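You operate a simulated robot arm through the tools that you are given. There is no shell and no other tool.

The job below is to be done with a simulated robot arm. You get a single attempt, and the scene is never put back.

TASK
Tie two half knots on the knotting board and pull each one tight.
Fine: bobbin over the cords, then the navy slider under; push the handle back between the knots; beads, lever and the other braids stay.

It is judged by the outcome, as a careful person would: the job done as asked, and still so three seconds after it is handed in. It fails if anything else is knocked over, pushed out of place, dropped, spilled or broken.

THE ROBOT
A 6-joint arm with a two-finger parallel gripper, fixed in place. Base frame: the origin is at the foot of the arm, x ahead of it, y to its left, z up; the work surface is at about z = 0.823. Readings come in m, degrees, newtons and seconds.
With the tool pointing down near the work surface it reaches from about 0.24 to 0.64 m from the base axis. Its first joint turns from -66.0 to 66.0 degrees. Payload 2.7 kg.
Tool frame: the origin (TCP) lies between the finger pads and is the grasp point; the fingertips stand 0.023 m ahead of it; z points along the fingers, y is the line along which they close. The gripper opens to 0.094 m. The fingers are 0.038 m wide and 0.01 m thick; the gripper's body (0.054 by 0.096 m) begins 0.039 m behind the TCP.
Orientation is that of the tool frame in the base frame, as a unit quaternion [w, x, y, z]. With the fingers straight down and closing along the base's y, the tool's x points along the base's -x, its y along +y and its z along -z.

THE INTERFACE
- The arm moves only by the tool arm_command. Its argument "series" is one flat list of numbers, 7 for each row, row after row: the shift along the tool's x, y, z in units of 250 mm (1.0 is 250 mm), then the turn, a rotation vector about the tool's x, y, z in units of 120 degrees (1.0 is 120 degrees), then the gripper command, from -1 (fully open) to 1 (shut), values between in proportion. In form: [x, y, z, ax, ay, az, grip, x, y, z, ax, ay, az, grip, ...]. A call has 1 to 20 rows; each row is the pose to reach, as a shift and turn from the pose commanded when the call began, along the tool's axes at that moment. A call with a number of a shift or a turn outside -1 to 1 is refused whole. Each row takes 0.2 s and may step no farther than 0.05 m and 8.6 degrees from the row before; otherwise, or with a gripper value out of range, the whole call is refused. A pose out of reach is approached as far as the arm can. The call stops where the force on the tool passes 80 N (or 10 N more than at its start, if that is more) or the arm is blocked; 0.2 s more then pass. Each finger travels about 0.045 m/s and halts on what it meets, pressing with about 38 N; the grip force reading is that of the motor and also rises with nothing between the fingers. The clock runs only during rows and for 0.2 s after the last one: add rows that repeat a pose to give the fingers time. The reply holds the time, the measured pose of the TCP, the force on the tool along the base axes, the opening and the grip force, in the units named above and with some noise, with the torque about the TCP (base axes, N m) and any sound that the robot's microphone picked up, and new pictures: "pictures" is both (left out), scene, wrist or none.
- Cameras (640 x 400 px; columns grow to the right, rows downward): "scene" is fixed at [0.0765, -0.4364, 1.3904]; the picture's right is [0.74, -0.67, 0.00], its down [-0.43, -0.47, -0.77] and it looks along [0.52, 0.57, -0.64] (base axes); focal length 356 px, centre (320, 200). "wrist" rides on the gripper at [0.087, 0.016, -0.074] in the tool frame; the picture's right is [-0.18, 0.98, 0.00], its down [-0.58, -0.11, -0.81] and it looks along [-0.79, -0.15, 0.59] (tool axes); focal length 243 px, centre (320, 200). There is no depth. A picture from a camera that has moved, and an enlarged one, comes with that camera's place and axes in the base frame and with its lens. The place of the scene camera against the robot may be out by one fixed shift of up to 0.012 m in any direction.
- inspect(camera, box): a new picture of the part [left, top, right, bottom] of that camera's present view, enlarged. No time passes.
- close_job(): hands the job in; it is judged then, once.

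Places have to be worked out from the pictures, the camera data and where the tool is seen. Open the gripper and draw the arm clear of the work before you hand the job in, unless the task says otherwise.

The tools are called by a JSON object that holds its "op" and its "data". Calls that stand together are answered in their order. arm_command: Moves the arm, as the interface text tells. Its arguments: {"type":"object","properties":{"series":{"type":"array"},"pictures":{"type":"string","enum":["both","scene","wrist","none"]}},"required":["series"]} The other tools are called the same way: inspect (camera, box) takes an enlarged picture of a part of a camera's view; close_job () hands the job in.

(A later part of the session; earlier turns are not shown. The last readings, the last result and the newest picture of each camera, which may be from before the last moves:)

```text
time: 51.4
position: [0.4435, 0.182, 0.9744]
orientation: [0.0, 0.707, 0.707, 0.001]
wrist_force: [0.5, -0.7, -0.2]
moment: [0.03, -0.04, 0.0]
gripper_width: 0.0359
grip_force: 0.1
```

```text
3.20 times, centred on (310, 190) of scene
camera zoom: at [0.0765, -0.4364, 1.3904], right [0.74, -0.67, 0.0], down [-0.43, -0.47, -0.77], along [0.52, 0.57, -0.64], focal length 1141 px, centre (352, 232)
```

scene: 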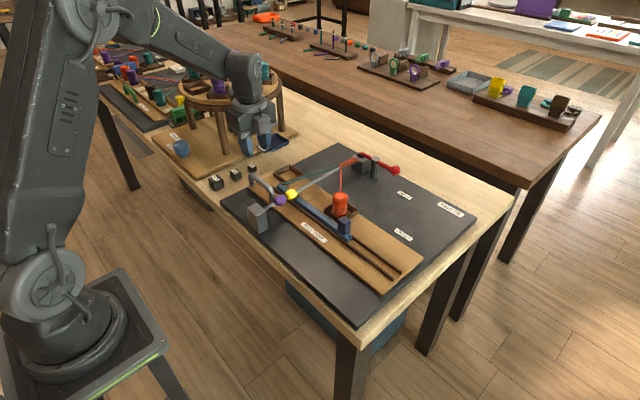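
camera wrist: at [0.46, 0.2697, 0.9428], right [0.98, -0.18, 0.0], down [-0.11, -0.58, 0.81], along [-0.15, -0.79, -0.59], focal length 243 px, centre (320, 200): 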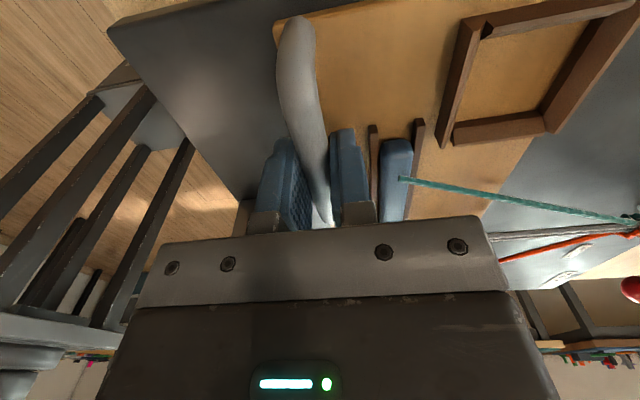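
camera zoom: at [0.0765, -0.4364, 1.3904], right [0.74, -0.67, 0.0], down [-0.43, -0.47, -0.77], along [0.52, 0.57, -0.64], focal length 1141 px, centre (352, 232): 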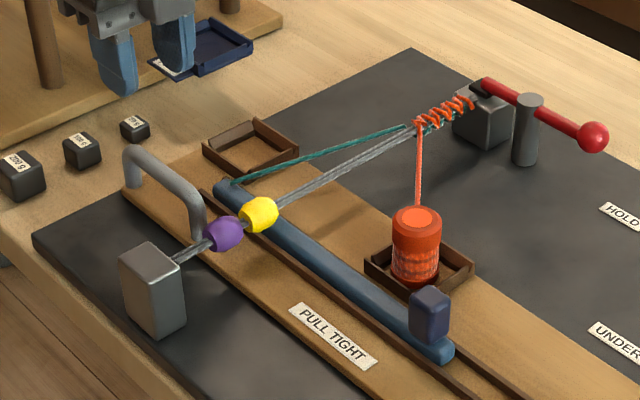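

First knot stays tight and the handle is back. For the second half knot I move back above the bobbin (about (0.536, 0.0)), turning the gripper back so it closes along y.

{"op": "arm_command", "data": {"series": [-0.061, 0.02875, -0.0023, 0, 0, -0.0625, 0.1, -0.122, 0.0575, -0.0046, 0, 0, -0.125, -0.1, -0.183, 0.08625, -0.007, 0, 0, -0.1875, -0.3, -0.244, 0.115, -0.0093, 0, 0, -0.25, -0.489, -0.305, 0.14375, -0.0117, 0, 0, -0.3125, -0.489, -0.366, 0.1725, -0.014, 0, 0, -0.375, -0.489, -0.427, 0.20125, -0.0163, 0, 0, -0.4375, -0.489, -0.488, 0.23, -0.0187, 0, 0, -0.5, -0.489, -0.549, 0.25875, -0.021, 0, 0, -0.5625, -0.489, -0.61, 0.2875, -0.0233, 0, 0, -0.625, -0.489, -0.671, 0.31625, -0.0257, 0, 0, -0.6875, -0.489, -0.732, 0.345, -0.028, 0, 0, -0.75, -0.489, -0.732, 0.345, -0.028, 0, 0, -0.75, -0.489], "pictures": "both"}}

{"op": "inspect", "data": {"camera": "wrist", "box": [240, 0, 420, 120]}}

```text
time: 54.2
position: [0.5328, -0.0014, 0.9805]
orientation: [0.0, -0.001, 1.0, 0.001]
wrist_force: [-0.8, -0.1, -0.2]
moment: [0.0, 0.0, -0.01]
gripper_width: 0.0697
grip_force: 0.1
camera wrist: at [0.446, 0.0154, 1.0541], right [0.18, 0.98, 0.0], down [0.58, -0.11, 0.81], along [0.79, -0.15, -0.59], focal length 243 px, centre (320, 200)
```

scene: 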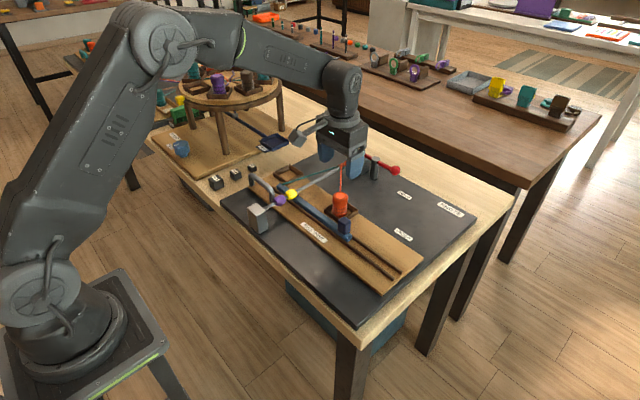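
wrist: 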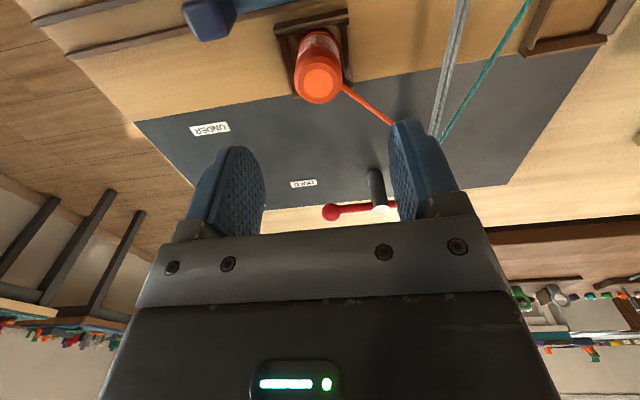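

```text
3.33 times, centred on (330, 60) of wrist
camera zoom: at [0.446, 0.0154, 1.0541], right [0.18, 0.98, 0.0], down [0.58, -0.11, 0.81], along [0.79, -0.15, -0.59], focal length 809 px, centre (287, 667)
```

zoom: 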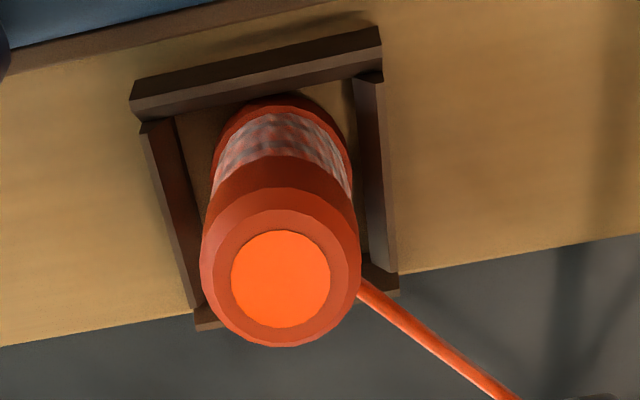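

The bobbin is at (0.5366, -0.003), upright in the tray. I descend on it with a slight -x offset so the fingers stay clear of the thread, and close.

{"op": "arm_command", "data": {"series": [0.002, -0.002, 0.05, 0, 0, 0, -0.489, 0.004, -0.004, 0.1, 0, 0, 0, -0.489, 0.006, -0.007, 0.15, 0, 0, 0, -0.489, 0.006, -0.007, 0.2, 0, 0, 0, -0.489, 0.006, -0.007, 0.25, 0, 0, 0, -0.489, 0.006, -0.007, 0.3, 0, 0, 0, -0.489, 0.006, -0.007, 0.34, 0, 0, 0, -0.489, 0.006, -0.007, 0.38, 0, 0, 0, -0.489, 0.006, -0.007, 0.412, 0, 0, 0, -0.489, 0.006, -0.007, 0.412, 0, 0, 0, -0.489, 0.006, -0.007, 0.412, 0, 0, 0, 0, 0.006, -0.007, 0.412, 0, 0, 0, 1, 0.006, -0.007, 0.412, 0, 0, 0, 1, 0.006, -0.007, 0.412, 0, 0, 0, 1, 0.006, -0.007, 0.412, 0, 0, 0, 1, 0.006, -0.007, 0.412, 0, 0, 0, 1], "pictures": "both"}}

{"op": "inspect", "data": {"camera": "scene", "box": [270, 130, 420, 240]}}

```text
time: 57.6
position: [0.5299, -0.0018, 0.8789]
orientation: [0.001, -0.001, 1.0, 0.001]
wrist_force: [0.1, -0.3, 0.2]
moment: [0.01, 0.0, -0.01]
gripper_width: 0.0347
grip_force: 38.4
camera wrist: at [0.4434, 0.0148, 0.9525], right [0.18, 0.98, 0.0], down [0.58, -0.11, 0.81], along [0.79, -0.15, -0.59], focal length 243 px, centre (320, 200)
```

scene: 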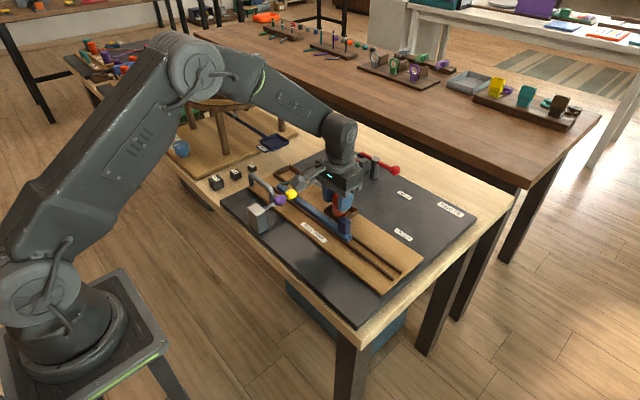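
wrist: 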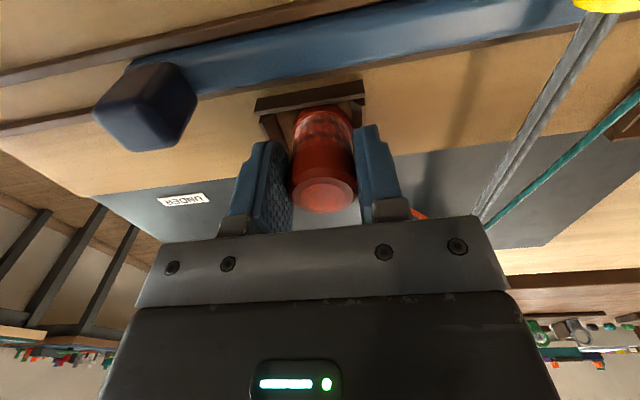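

```text
3.64 times, centred on (345, 185) of scene
camera zoom: at [0.0765, -0.4364, 1.3904], right [0.74, -0.67, 0.0], down [-0.43, -0.47, -0.77], along [0.52, 0.57, -0.64], focal length 1296 px, centre (229, 254)
```

zoom: 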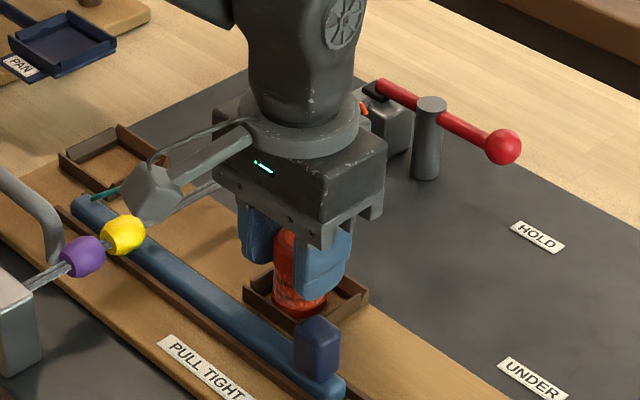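

Gripped at 34.7 mm. I lift 9 cm and carry the bobbin back over the cords to above the left tray.

{"op": "arm_command", "data": {"series": [0, 0, -0.05, 0, 0, 0, 1, 0, 0, -0.11, 0, 0, 0, 1, 0, 0, -0.17, 0, 0, 0, 1, 0, 0, -0.23, 0, 0, 0, 1, 0, 0, -0.29, 0, 0, 0, 1, 0, 0, -0.35, 0, 0, 0, 1, 0, 0.07, -0.36, 0, 0, 0, 1, 0, 0.14, -0.36, 0, 0, 0, 1, 0, 0.21, -0.36, 0, 0, 0, 1, 0, 0.28, -0.36, 0, 0, 0, 1, 0, 0.35, -0.36, 0, 0, 0, 1, 0, 0.42, -0.36, 0, 0, 0, 1, 0, 0.49, -0.36, 0, 0, 0, 1, 0, 0.56, -0.36, 0, 0, 0, 1, 0, 0.63, -0.36, 0, 0, 0, 1, 0, 0.7, -0.36, 0, 0, 0, 1, 0, 0.77, -0.36, 0, 0, 0, 1, 0, 0.792, -0.36, 0, 0, 0, 1, 0, 0.792, -0.36, 0, 0, 0, 1], "pictures": "both"}}

{"op": "inspect", "data": {"camera": "wrist", "box": [240, 0, 420, 200]}}

{"op": "inspect", "data": {"camera": "scene", "box": [230, 110, 410, 240]}}

```text
time: 61.6
position: [0.5285, 0.1952, 0.9683]
orientation: [0.0, 0.0, 1.0, 0.002]
wrist_force: [0.2, -0.4, -0.3]
moment: [0.01, 0.02, 0.01]
gripper_width: 0.0344
grip_force: 38.0
camera wrist: at [0.4434, 0.2117, 1.0427], right [0.18, 0.98, 0.0], down [0.58, -0.11, 0.81], along [0.79, -0.15, -0.59], focal length 243 px, centre (320, 200)
```

scene: 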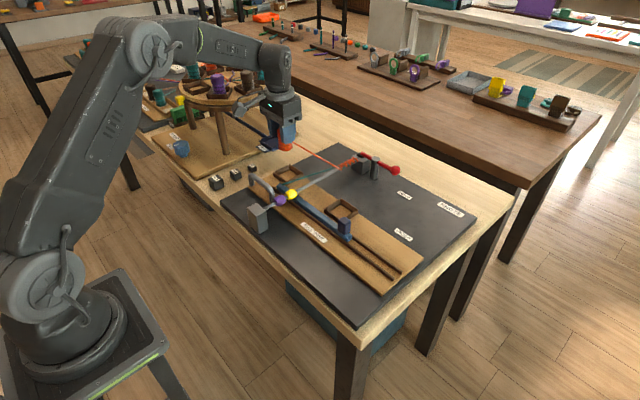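
wrist: 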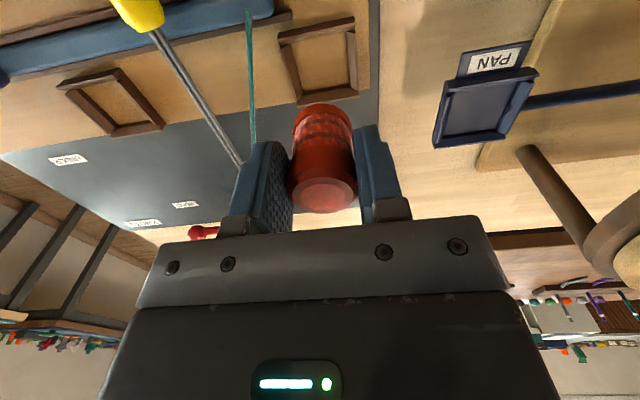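

```text
2.00 times, centred on (330, 100) of wrist
camera zoom: at [0.4434, 0.2117, 1.0427], right [0.18, 0.98, 0.0], down [0.58, -0.11, 0.81], along [0.79, -0.15, -0.59], focal length 485 px, centre (300, 400)
```

zoom: 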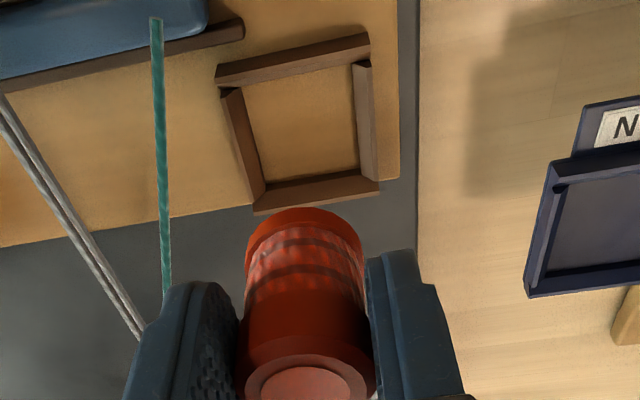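

```text
3.08 times, centred on (320, 175) of scene
camera zoom: at [0.0765, -0.4364, 1.3904], right [0.74, -0.67, 0.0], down [-0.43, -0.47, -0.77], along [0.52, 0.57, -0.64], focal length 1097 px, centre (320, 277)
```

zoom: 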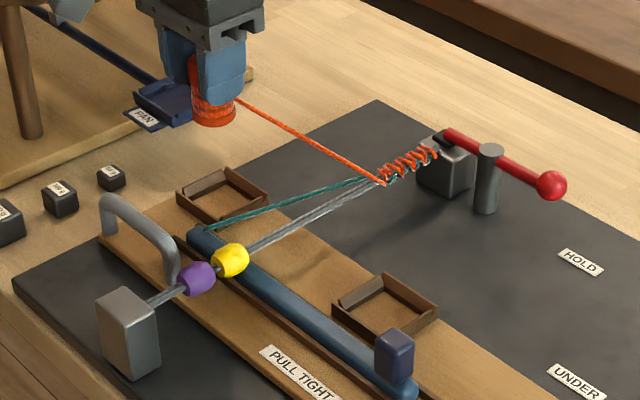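

The tray centre works out at (0.5345, 0.1955) and the held bobbin at about (0.534, 0.1965): aligned within 1 mm. I lower until the bobbin base is near rim height and check.

{"op": "arm_command", "data": {"series": [0, -0.004, 0.04, 0, 0, 0, 1, 0, -0.004, 0.08, 0, 0, 0, 1, 0, -0.004, 0.12, 0, 0, 0, 1, 0, -0.004, 0.16, 0, 0, 0, 1, 0, -0.004, 0.2, 0, 0, 0, 1, 0, -0.004, 0.24, 0, 0, 0, 1, 0, -0.004, 0.27, 0, 0, 0, 1, 0, -0.004, 0.29, 0, 0, 0, 1, 0, -0.004, 0.29, 0, 0, 0, 1], "pictures": "both"}}

{"op": "inspect", "data": {"camera": "wrist", "box": [240, 0, 420, 200]}}

{"op": "inspect", "data": {"camera": "scene", "box": [230, 110, 410, 240]}}

```text
time: 63.6
position: [0.5304, 0.1939, 0.8965]
orientation: [0.0, 0.0, 1.0, 0.001]
wrist_force: [0.4, -0.2, -1.1]
moment: [0.0, 0.04, -0.02]
gripper_width: 0.0346
grip_force: 38.1
camera wrist: at [0.4439, 0.2109, 0.9696], right [0.18, 0.98, 0.0], down [0.58, -0.11, 0.81], along [0.79, -0.15, -0.59], focal length 243 px, centre (320, 200)
```

scene: 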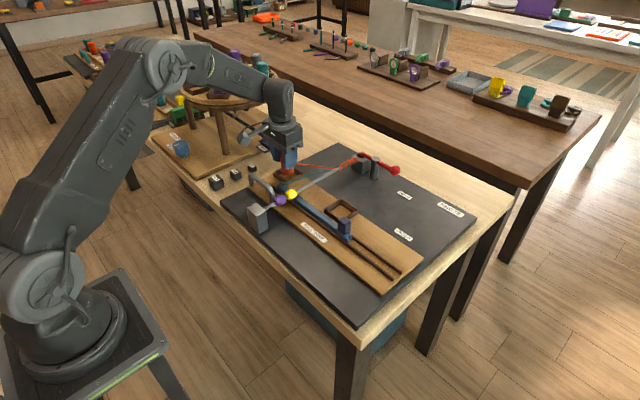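
wrist: 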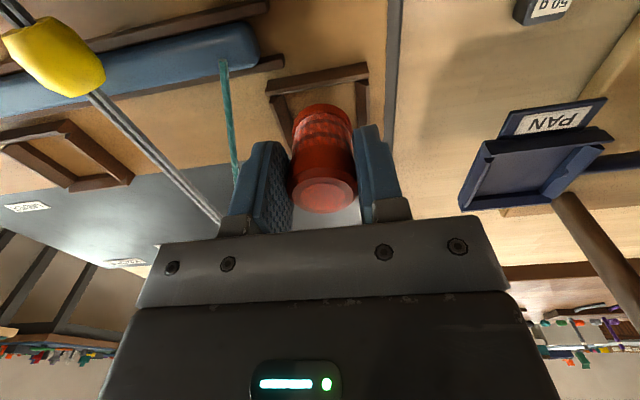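

```text
2.00 times, centred on (330, 100) of wrist
camera zoom: at [0.4439, 0.2109, 0.9696], right [0.18, 0.98, 0.0], down [0.58, -0.11, 0.81], along [0.79, -0.15, -0.59], focal length 485 px, centre (300, 400)
```

zoom: 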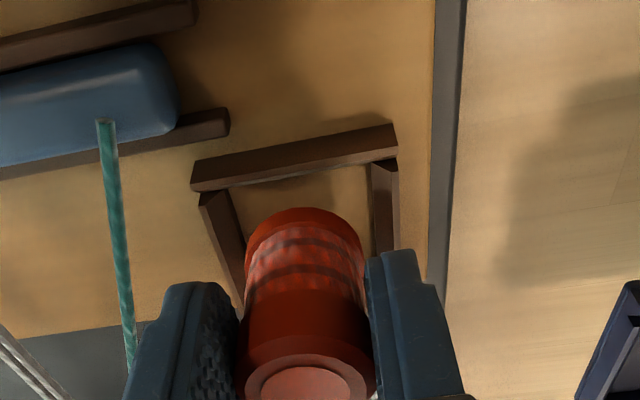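

```text
3.08 times, centred on (320, 175) of scene
camera zoom: at [0.0765, -0.4364, 1.3904], right [0.74, -0.67, 0.0], down [-0.43, -0.47, -0.77], along [0.52, 0.57, -0.64], focal length 1097 px, centre (320, 277)
```

zoom: 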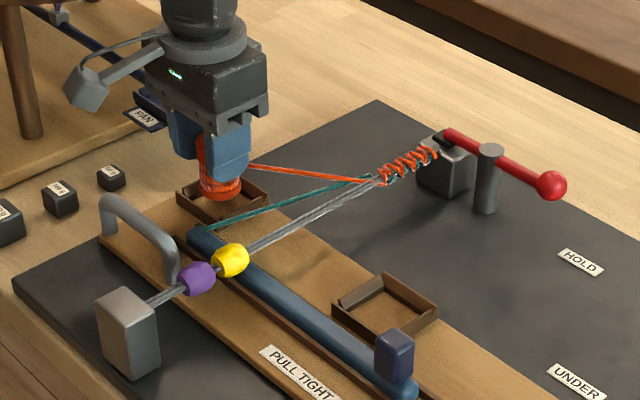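

Alignment looks right. I lower the last 17 mm, then open only to 48 mm to stay clear of the green braid on the left side.

{"op": "arm_command", "data": {"series": [0, 0.004, 0.02, 0, 0, 0, 1, 0, 0.004, 0.04, 0, 0, 0, 1, 0, 0.004, 0.055, 0, 0, 0, 1, 0, 0.004, 0.065, 0, 0, 0, 1, 0, 0.004, 0.071, 0, 0, 0, 1, 0, 0.004, 0.071, 0, 0, 0, 1], "pictures": "both"}}

{"op": "inspect", "data": {"camera": "wrist", "box": [240, 0, 420, 200]}}

{"op": "inspect", "data": {"camera": "scene", "box": [230, 110, 410, 240]}}

```text
time: 65.0
position: [0.5307, 0.1946, 0.8799]
orientation: [0.001, -0.001, 1.0, 0.001]
wrist_force: [-1.9, 1.1, 7.3]
moment: [-0.04, 0.11, -0.03]
gripper_width: 0.0348
grip_force: 38.1
camera wrist: at [0.4435, 0.2121, 0.9525], right [0.18, 0.98, 0.0], down [0.58, -0.11, 0.81], along [0.79, -0.15, -0.59], focal length 243 px, centre (320, 200)
```

scene: 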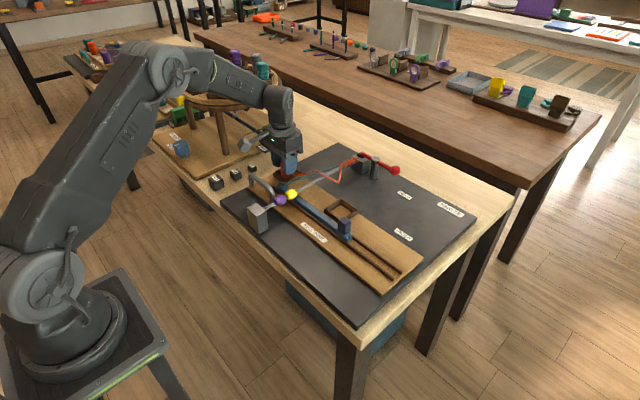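
wrist: 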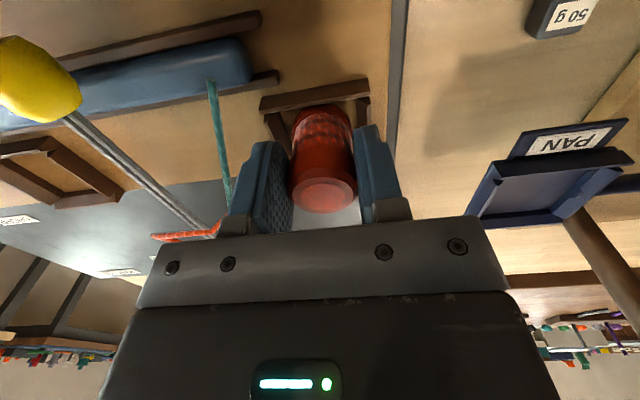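

```text
2.00 times, centred on (330, 100) of wrist
camera zoom: at [0.4435, 0.2121, 0.9525], right [0.18, 0.98, 0.0], down [0.58, -0.11, 0.81], along [0.79, -0.15, -0.59], focal length 485 px, centre (300, 400)
```

zoom: 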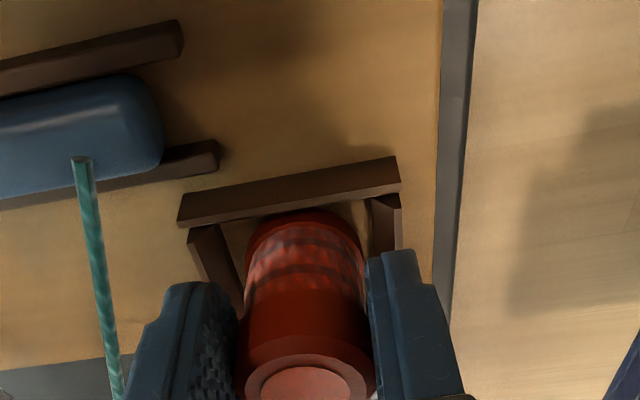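

```text
3.08 times, centred on (320, 175) of scene
camera zoom: at [0.0763, -0.4365, 1.3904], right [0.74, -0.67, 0.0], down [-0.43, -0.47, -0.77], along [0.52, 0.57, -0.64], focal length 1097 px, centre (320, 277)
```

zoom: 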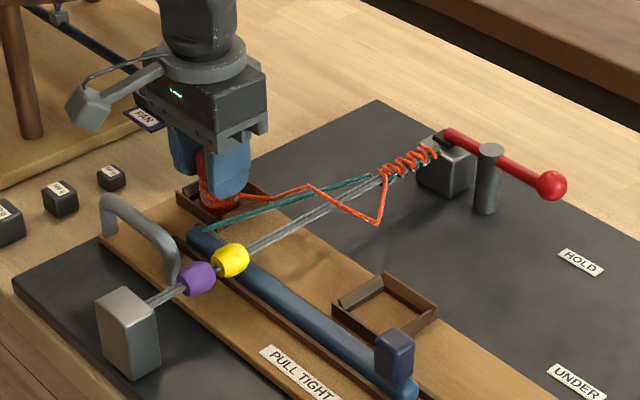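

The bobbin is seated (7 N upward) and its thread has looped over the cords to the left. I open to 48 mm and rise straight up.

{"op": "arm_command", "data": {"series": [0, 0, -0.003, 0, 0, 0, 1, 0, 0, -0.003, 0, 0, 0, 0.3, 0, 0, -0.003, 0, 0, 0, -0.021, 0, 0, -0.003, 0, 0, 0, -0.021, 0, 0, -0.003, 0, 0, 0, -0.021, 0, 0, -0.03, 0, 0, 0, -0.021, 0, 0, -0.08, 0, 0, 0, -0.021, 0, 0, -0.16, 0, 0, 0, -0.021, 0, 0, -0.24, 0, 0, 0, -0.021, 0, 0, -0.32, 0, 0, 0, -0.021, 0, 0, -0.4, 0, 0, 0, -0.021, 0, 0, -0.43, 0, 0, 0, -0.021, 0, 0, -0.43, 0, 0, 0, -0.021], "pictures": "both"}}

{"op": "inspect", "data": {"camera": "scene", "box": [230, 110, 410, 240]}}

```text
time: 67.8
position: [0.5287, 0.1949, 0.9869]
orientation: [0.001, 0.0, 1.0, 0.002]
wrist_force: [-0.2, -0.1, 0.3]
moment: [0.02, 0.0, 0.0]
gripper_width: 0.0478
grip_force: 0.1
camera wrist: at [0.4429, 0.2115, 1.0605], right [0.18, 0.98, 0.0], down [0.58, -0.11, 0.81], along [0.79, -0.15, -0.59], focal length 243 px, centre (320, 200)
```

scene: 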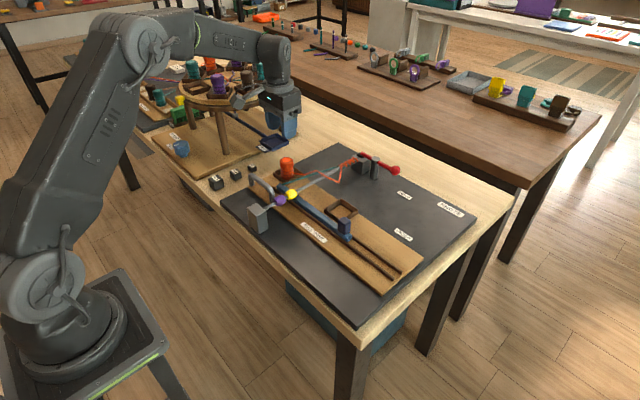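
wrist: 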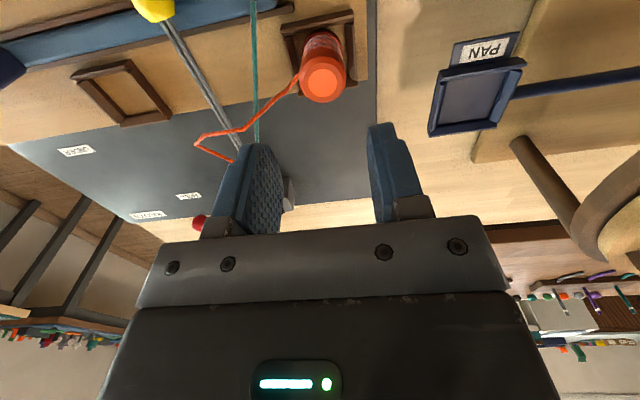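

```text
3.08 times, centred on (320, 175) of scene
camera zoom: at [0.0765, -0.4364, 1.3904], right [0.74, -0.67, 0.0], down [-0.43, -0.47, -0.77], along [0.52, 0.57, -0.64], focal length 1097 px, centre (320, 277)
```

zoom: 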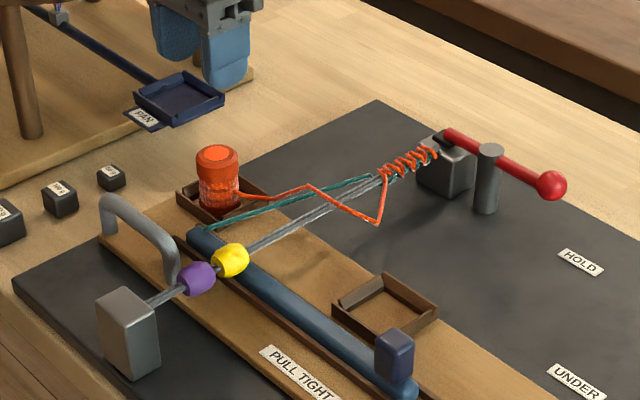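

Bobbin is upright in the left tray. I move above the navy knob, now at about (0.487, -0.064).

{"op": "arm_command", "data": {"series": [0.0148, -0.0816, 0, 0, 0, 0, -0.021, 0.0297, -0.1633, 0, 0, 0, 0, -0.1, 0.0445, -0.245, 0, 0, 0, 0, -0.234, 0.0593, -0.3267, 0, 0, 0, 0, -0.234, 0.0742, -0.4083, 0, 0, 0, 0, -0.234, 0.089, -0.49, 0, 0, 0, 0, -0.234, 0.1038, -0.5717, 0, 0, 0, 0, -0.234, 0.1187, -0.6533, 0, 0, 0, 0, -0.234, 0.1335, -0.735, 0, 0, 0, 0, -0.234, 0.1483, -0.8167, 0, 0, 0, 0, -0.234, 0.1632, -0.8983, 0, 0, 0, 0, -0.234, 0.178, -0.98, 0, 0, 0, 0, -0.234, 0.178, -0.98, 0, 0, 0, 0, -0.234], "pictures": "both"}}

{"op": "inspect", "data": {"camera": "wrist", "box": [220, 0, 420, 140]}}

```text
time: 70.6
position: [0.486, -0.0508, 0.9843]
orientation: [0.001, -0.001, 1.0, 0.001]
wrist_force: [-0.3, 1.1, -1.2]
moment: [0.0, 0.01, -0.01]
gripper_width: 0.058
grip_force: 0.1
camera wrist: at [0.3996, -0.034, 1.059], right [0.18, 0.98, 0.0], down [0.58, -0.11, 0.81], along [0.79, -0.15, -0.59], focal length 243 px, centre (320, 200)
```

scene: 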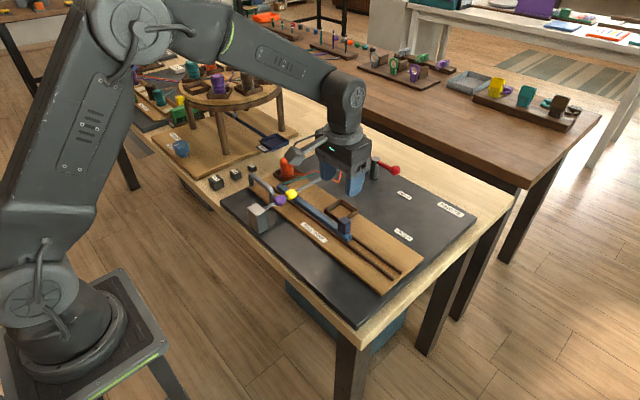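
wrist: 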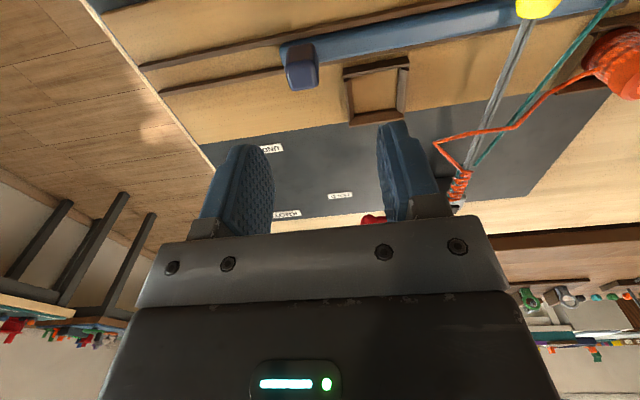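

```text
2.86 times, centred on (320, 70) of wrist
camera zoom: at [0.3996, -0.034, 1.059], right [0.18, 0.98, 0.0], down [0.58, -0.11, 0.81], along [0.79, -0.15, -0.59], focal length 693 px, centre (320, 571)
```

zoom: 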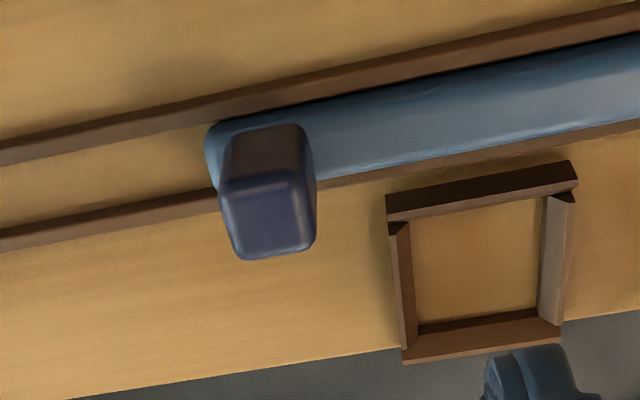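

The knob measures at (0.486, -0.064). I descend over it, straddling in y, and close.

{"op": "arm_command", "data": {"series": [0, -0.02, 0.05, 0, 0, 0, -0.234, 0, -0.04, 0.1, 0, 0, 0, -0.234, 0, -0.058, 0.15, 0, 0, 0, -0.234, 0, -0.058, 0.2, 0, 0, 0, -0.234, 0, -0.058, 0.25, 0, 0, 0, -0.234, 0, -0.058, 0.3, 0, 0, 0, -0.234, 0, -0.058, 0.34, 0, 0, 0, -0.234, 0, -0.058, 0.38, 0, 0, 0, -0.234, 0, -0.058, 0.415, 0, 0, 0, -0.234, 0, -0.058, 0.415, 0, 0, 0, -0.234, 0, -0.058, 0.415, 0, 0, 0, 0.4, 0, -0.058, 0.415, 0, 0, 0, 0.7, 0, -0.058, 0.415, 0, 0, 0, 1, 0, -0.058, 0.415, 0, 0, 0, 1, 0, -0.058, 0.415, 0, 0, 0, 1, 0, -0.058, 0.415, 0, 0, 0, 1], "pictures": "both"}}

{"op": "inspect", "data": {"camera": "wrist", "box": [220, 60, 420, 230]}}

```text
time: 74.0
position: [0.4857, -0.0647, 0.8808]
orientation: [0.0, 0.0, 1.0, 0.001]
wrist_force: [0.2, -4.7, -2.7]
moment: [-0.11, -0.19, -0.03]
gripper_width: 0.0237
grip_force: 44.4
camera wrist: at [0.399, -0.0478, 0.9545], right [0.18, 0.98, 0.0], down [0.58, -0.11, 0.81], along [0.79, -0.15, -0.59], focal length 243 px, centre (320, 200)
```

scene: 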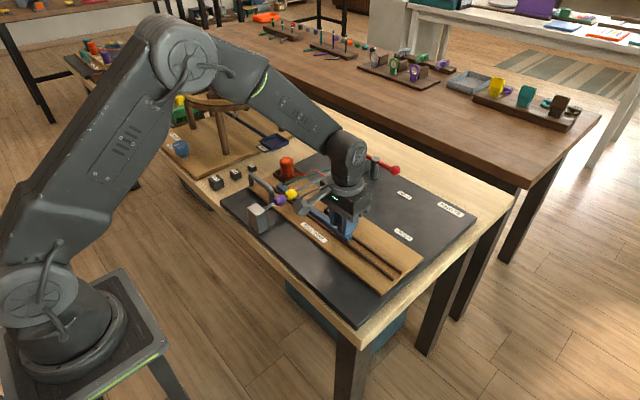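
wrist: 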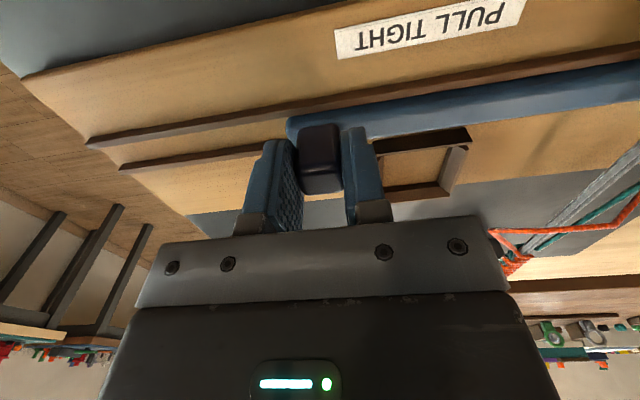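

```text
2.35 times, centred on (320, 145) of wrist
camera zoom: at [0.399, -0.0478, 0.9545], right [0.18, 0.98, 0.0], down [0.58, -0.11, 0.81], along [0.79, -0.15, -0.59], focal length 571 px, centre (320, 329)
```

zoom: 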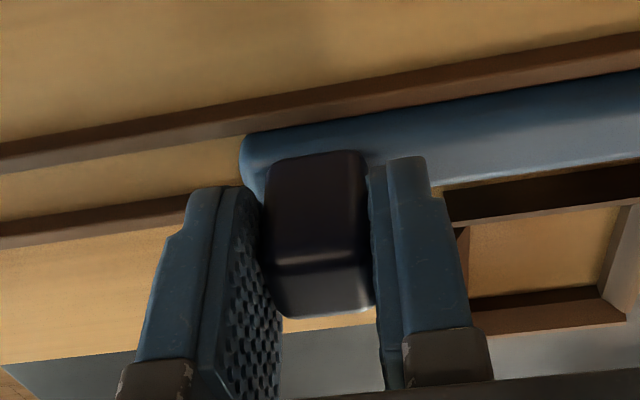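

The knob is gripped. I slide it back in -y slowly, 10 cm first, with a slight x/z drift compensation.

{"op": "arm_command", "data": {"series": [0, -0.03, 0, 0, 0, 0, 1, -0.0003, -0.07, 0.0003, 0, 0, 0, 1, -0.0006, -0.11, 0.0006, 0, 0, 0, 1, -0.001, -0.15, 0.0008, 0, 0, 0, 1, -0.0013, -0.19, 0.001, 0, 0, 0, 1, -0.0016, -0.23, 0.0012, 0, 0, 0, 1, -0.002, -0.27, 0.0014, 0, 0, 0, 1, -0.0022, -0.31, 0.0016, 0, 0, 0, 1, -0.0024, -0.35, 0.0018, 0, 0, 0, 1, -0.0026, -0.39, 0.002, 0, 0, 0, 1, -0.0026, -0.41, 0.002, 0, 0, 0, 1, -0.0026, -0.41, 0.002, 0, 0, 0, 1], "pictures": "both"}}

{"op": "inspect", "data": {"camera": "scene", "box": [230, 120, 430, 270]}}

```text
time: 76.6
position: [0.486, -0.1657, 0.8806]
orientation: [0.001, 0.0, 1.0, 0.001]
wrist_force: [-15.0, 0.0, 19.4]
moment: [-0.03, 0.83, -0.02]
gripper_width: 0.0236
grip_force: 45.3
camera wrist: at [0.3993, -0.1496, 0.9545], right [0.18, 0.98, 0.0], down [0.58, -0.11, 0.81], along [0.79, -0.15, -0.59], focal length 243 px, centre (320, 200)
```

scene: 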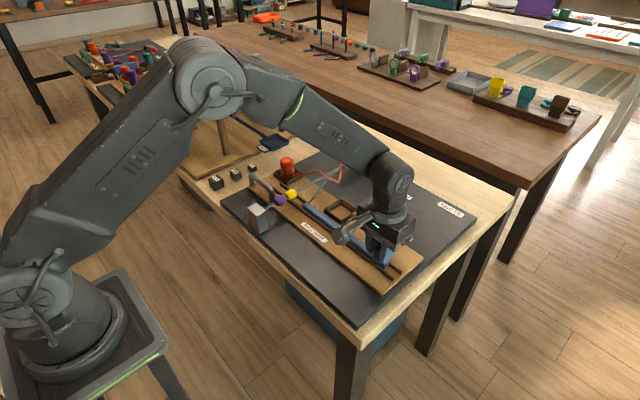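
wrist: 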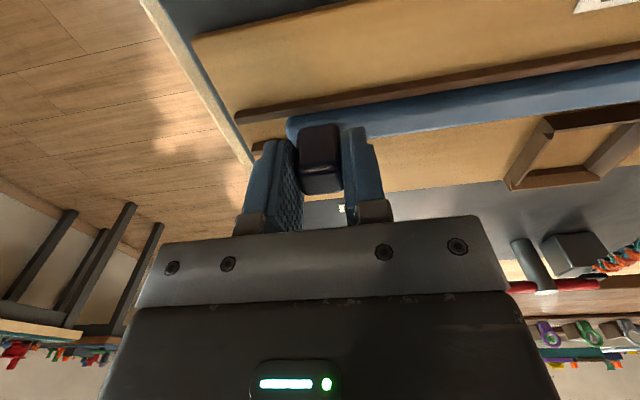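

```text
2.67 times, centred on (330, 195) of scene
camera zoom: at [0.0759, -0.4363, 1.3905], right [0.74, -0.67, 0.0], down [-0.43, -0.47, -0.77], along [0.52, 0.57, -0.64], focal length 951 px, centre (293, 213)
```

zoom: 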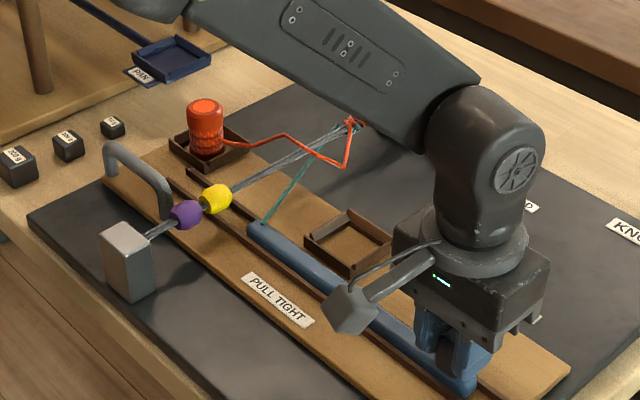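

The tip has passed back under the cords. I continue the final 2 cm in small steps to the right-hand stop, relieving the side load.

{"op": "arm_command", "data": {"series": [0.003, 0, -0.0025, 0, 0, 0, 1, 0.003, -0.02, -0.0025, 0, 0, 0, 1, 0.003, -0.04, -0.0025, 0, 0, 0, 1, 0.003, -0.055, -0.0025, 0, 0, 0, 1, 0.003, -0.066, -0.0025, 0, 0, 0, 1, 0.003, -0.074, -0.0025, 0, 0, 0, 1, 0.003, -0.08, -0.0025, 0, 0, 0, 1, 0.003, -0.08, -0.0025, 0, 0, 0, 1], "pictures": "both"}}

{"op": "inspect", "data": {"camera": "scene", "box": [230, 120, 430, 270]}}

```text
time: 78.4
position: [0.486, -0.1862, 0.8811]
orientation: [0.001, 0.0, 1.0, 0.002]
wrist_force: [1.5, 12.7, -7.0]
moment: [0.01, -1.06, -0.04]
gripper_width: 0.0235
grip_force: 45.2
camera wrist: at [0.3991, -0.1688, 0.9545], right [0.18, 0.98, 0.0], down [0.58, -0.11, 0.81], along [0.79, -0.15, -0.59], focal length 243 px, centre (320, 200)
```

scene: 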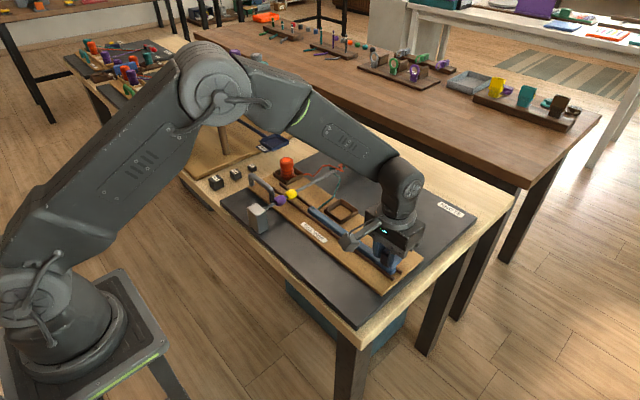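
wrist: 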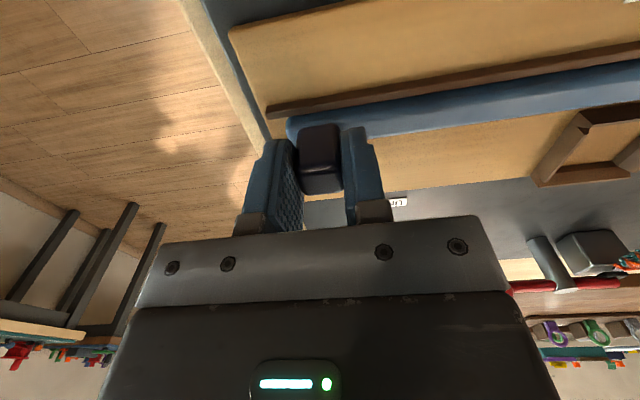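

```text
2.67 times, centred on (330, 195) of scene
camera zoom: at [0.0766, -0.4361, 1.3905], right [0.74, -0.67, 0.0], down [-0.43, -0.47, -0.77], along [0.52, 0.57, -0.64], focal length 951 px, centre (293, 213)
```

zoom: 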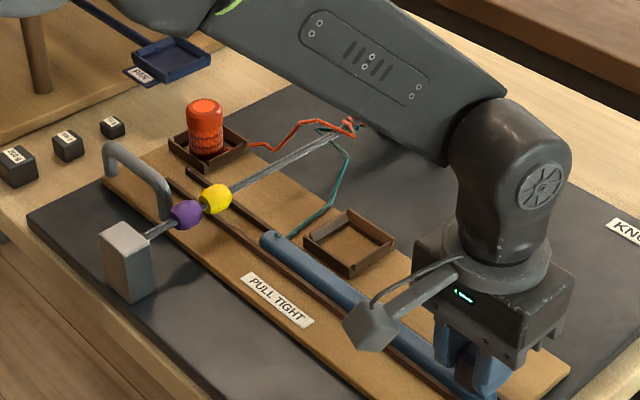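

The slider is at the right-hand stop (13 N) and both loops are formed. I relieve, open, and rise.

{"op": "arm_command", "data": {"series": [0, 0.006, 0.0015, 0, 0, 0, 1, 0, 0.006, 0.0015, 0, 0, 0, 0.4, 0, 0.006, 0.0015, 0, 0, 0, 0.05, 0, 0.006, 0.0015, 0, 0, 0, 0.05, 0, 0.006, 0.0015, 0, 0, 0, 0.05, 0, 0.006, -0.04, 0, 0, 0, 0.05, 0, 0.006, -0.1, 0, 0, 0, 0.05, 0, 0.006, -0.18, 0, 0, 0, 0.05, 0, 0.006, -0.26, 0, 0, 0, 0.05, 0, 0.006, -0.34, 0, 0, 0, 0.05, 0, 0.006, -0.42, 0, 0, 0, 0.05, 0, 0.006, -0.42, 0, 0, 0, 0.05], "pictures": "both"}}

{"op": "inspect", "data": {"camera": "scene", "box": [230, 120, 430, 270]}}

```text
time: 81.0
position: [0.486, -0.1852, 0.9855]
orientation: [0.001, 0.0, 1.0, 0.001]
wrist_force: [-0.4, 0.9, 0.1]
moment: [-0.03, 0.0, 0.04]
gripper_width: 0.0449
grip_force: 0.0
camera wrist: at [0.3986, -0.1685, 1.0602], right [0.18, 0.98, 0.0], down [0.58, -0.11, 0.81], along [0.79, -0.15, -0.59], focal length 243 px, centre (320, 200)
```

scene: 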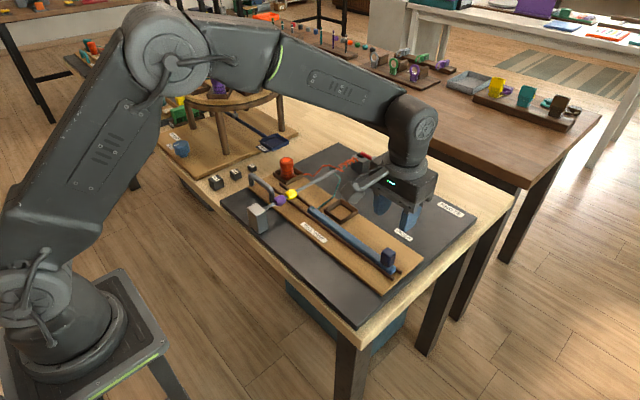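
wrist: 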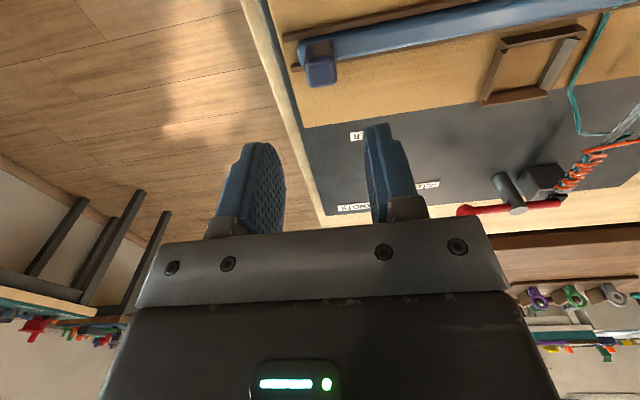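

```text
2.67 times, centred on (330, 195) of scene
camera zoom: at [0.0765, -0.4364, 1.3904], right [0.74, -0.67, 0.0], down [-0.43, -0.47, -0.77], along [0.52, 0.57, -0.64], focal length 951 px, centre (293, 213)
```

zoom: 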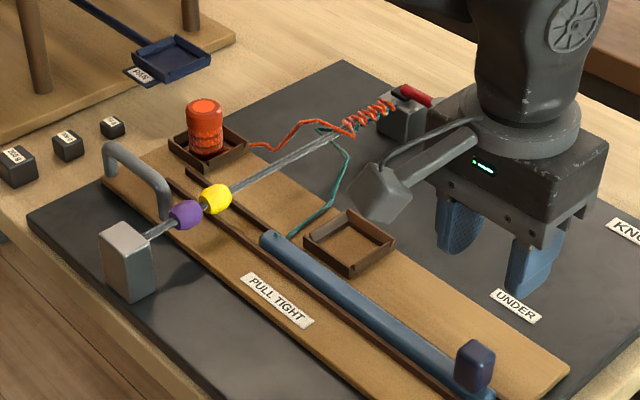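

Slider is parked at the right with both threads looped. I now travel back toward the handle in two legs, turning the gripper 90° on the way.

{"op": "arm_command", "data": {"series": [0.0067, 0.06, 0, 0, 0, 0.0625, 0.05, 0.0133, 0.12, 0, 0, 0, 0.125, 0.1, 0.02, 0.18, 0, 0, 0, 0.1875, 0.2, 0.0267, 0.24, 0, 0, 0, 0.25, 0.234, 0.0333, 0.3, 0, 0, 0, 0.3125, 0.234, 0.04, 0.36, 0, 0, 0, 0.375, 0.234, 0.0467, 0.42, 0, 0, 0, 0.4375, 0.234, 0.0533, 0.48, 0, 0, 0, 0.5, 0.234, 0.06, 0.54, 0, 0, 0, 0.5625, 0.234, 0.0667, 0.6, 0, 0, 0, 0.625, 0.234, 0.0733, 0.66, 0, 0, 0, 0.6875, 0.234, 0.08, 0.72, 0, 0, 0, 0.75, 0.234, 0.08, 0.72, 0, 0, 0, 0.75, 0.234], "pictures": "none"}}

```text
time: 83.8
position: [0.4662, -0.0037, 0.9869]
orientation: [0.0, 0.708, 0.706, 0.001]
wrist_force: [0.1, 0.1, 0.0]
moment: [-0.01, -0.02, -0.01]
gripper_width: 0.0362
grip_force: 0.1
```

At (0.466, -0.004), gripper turned. Next leg: over to the handle at (0.4455, 0.182), then down to z≈0.92 to check alignment.

{"op": "arm_command", "data": {"series": [0.083, -0.0095, 0, 0, 0, 0, 0.234, 0.167, -0.019, 0, 0, 0, 0, 0.234, 0.25, -0.0285, 0, 0, 0, 0, 0.234, 0.333, -0.038, 0, 0, 0, 0, 0.234, 0.417, -0.0475, 0, 0, 0, 0, 0.234, 0.5, -0.057, 0, 0, 0, 0, 0.234, 0.583, -0.0665, 0, 0, 0, 0, 0.234, 0.667, -0.076, 0, 0, 0, 0, 0.234, 0.75, -0.0856, 0, 0, 0, 0, 0.234, 0.75, -0.0856, 0.065, 0, 0, 0, 0.234, 0.75, -0.0856, 0.13, 0, 0, 0, 0.234, 0.75, -0.0856, 0.195, 0, 0, 0, 0.234, 0.75, -0.0856, 0.26, 0, 0, 0, 0.234, 0.75, -0.0856, 0.26, 0, 0, 0, 0.234], "pictures": "both"}}

{"op": "inspect", "data": {"camera": "wrist", "box": [200, 20, 440, 220]}}

{"op": "inspect", "data": {"camera": "scene", "box": [210, 120, 410, 250]}}

```text
time: 86.8
position: [0.4438, 0.1825, 0.9207]
orientation: [0.0, 0.707, 0.707, 0.002]
wrist_force: [0.2, 0.1, -0.3]
moment: [-0.01, 0.01, 0.0]
gripper_width: 0.0358
grip_force: 0.1
camera wrist: at [0.4607, 0.2694, 0.9953], right [0.98, -0.18, 0.0], down [-0.11, -0.58, 0.81], along [-0.15, -0.79, -0.59], focal length 243 px, centre (320, 200)
```

scene: 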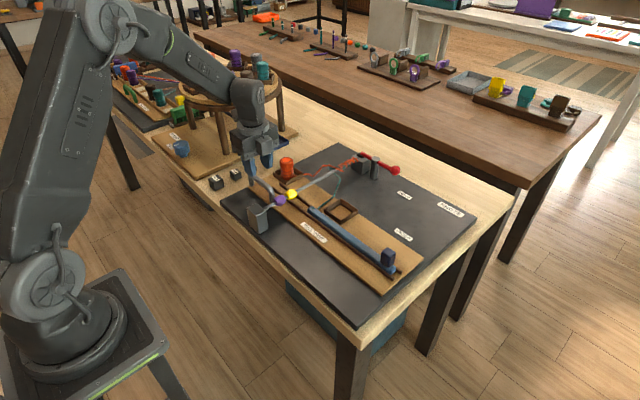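
wrist: 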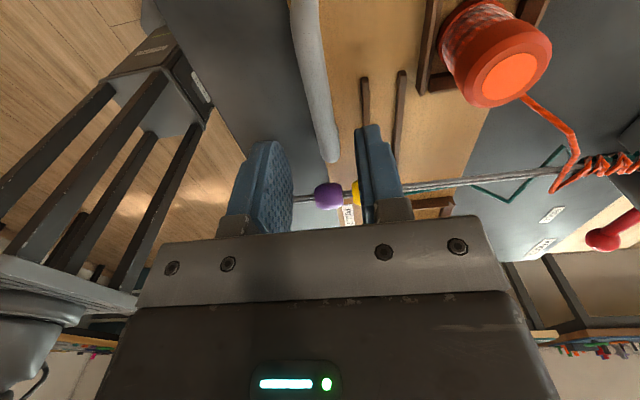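

```text
2.00 times, centred on (320, 120) of wrist
camera zoom: at [0.4607, 0.2694, 0.9953], right [0.98, -0.18, 0.0], down [-0.11, -0.58, 0.81], along [-0.15, -0.79, -0.59], focal length 485 px, centre (320, 360)
```

zoom: 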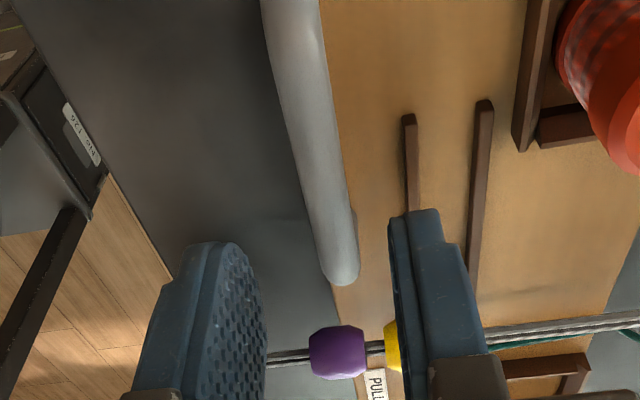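

```text
3.08 times, centred on (310, 185) of scene
camera zoom: at [0.0765, -0.4364, 1.3904], right [0.74, -0.67, 0.0], down [-0.43, -0.47, -0.77], along [0.52, 0.57, -0.64], focal length 1097 px, centre (351, 246)
```

zoom: 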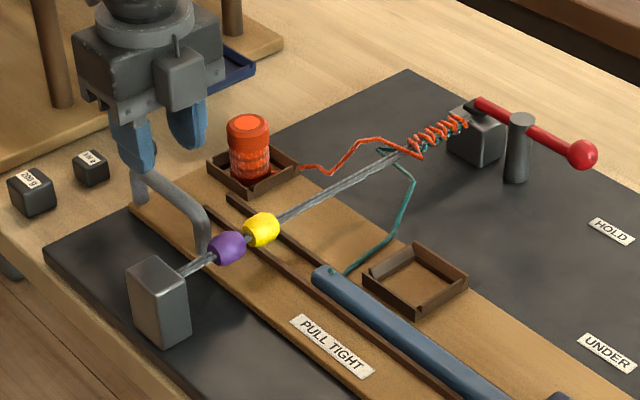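

The handle bar lies on the tool axis (column ≈321). I descend to z≈0.868 and close on it.

{"op": "arm_command", "data": {"series": [0, 0, 0.04, 0, 0, 0, 0.234, 0, 0, 0.08, 0, 0, 0, 0.234, 0, 0, 0.12, 0, 0, 0, 0.234, 0, 0, 0.16, 0, 0, 0, 0.234, 0, 0, 0.19, 0, 0, 0, 0.234, 0, 0, 0.208, 0, 0, 0, 0.234, 0, 0, 0.208, 0, 0, 0, 0.234, 0, 0, 0.208, 0, 0, 0, 0.5, 0, 0, 0.208, 0, 0, 0, 0.75, 0, 0, 0.208, 0, 0, 0, 1, 0, 0, 0.208, 0, 0, 0, 1, 0, 0, 0.208, 0, 0, 0, 1], "pictures": "both"}}

{"op": "inspect", "data": {"camera": "scene", "box": [210, 120, 410, 250]}}

```text
time: 89.4
position: [0.4434, 0.1826, 0.8704]
orientation: [0.0, 0.707, 0.707, 0.001]
wrist_force: [2.8, -1.0, -0.4]
moment: [0.63, -0.14, -0.04]
gripper_width: 0.0135
grip_force: 45.4
camera wrist: at [0.4601, 0.2705, 0.9442], right [0.98, -0.18, 0.0], down [-0.11, -0.58, 0.81], along [-0.15, -0.79, -0.59], focal length 243 px, centre (320, 200)
```

scene: 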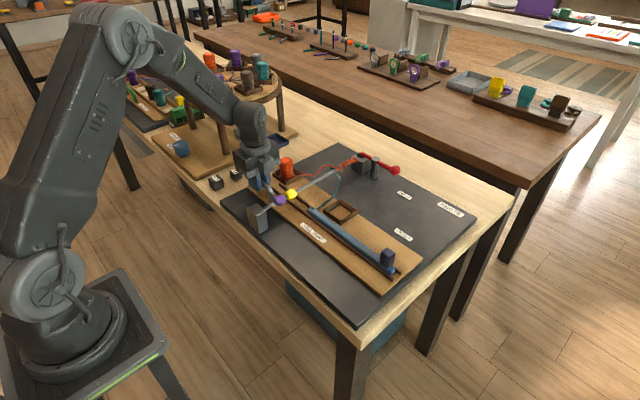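
wrist: 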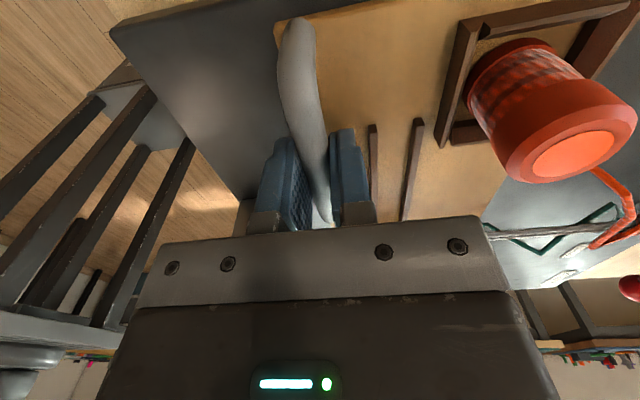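

```text
3.08 times, centred on (310, 185) of scene
camera zoom: at [0.0766, -0.4365, 1.3904], right [0.74, -0.67, 0.0], down [-0.43, -0.47, -0.77], along [0.52, 0.57, -0.64], focal length 1097 px, centre (351, 246)
```

zoom: 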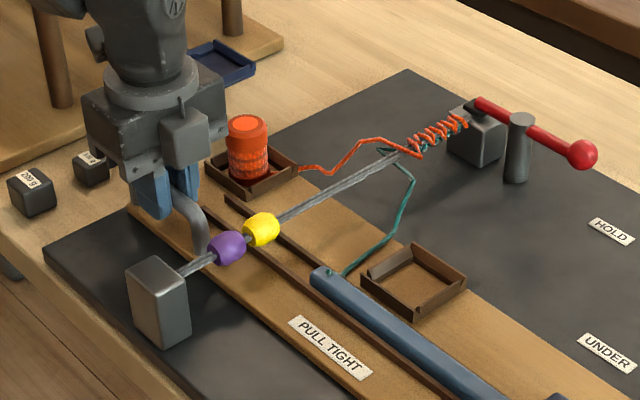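

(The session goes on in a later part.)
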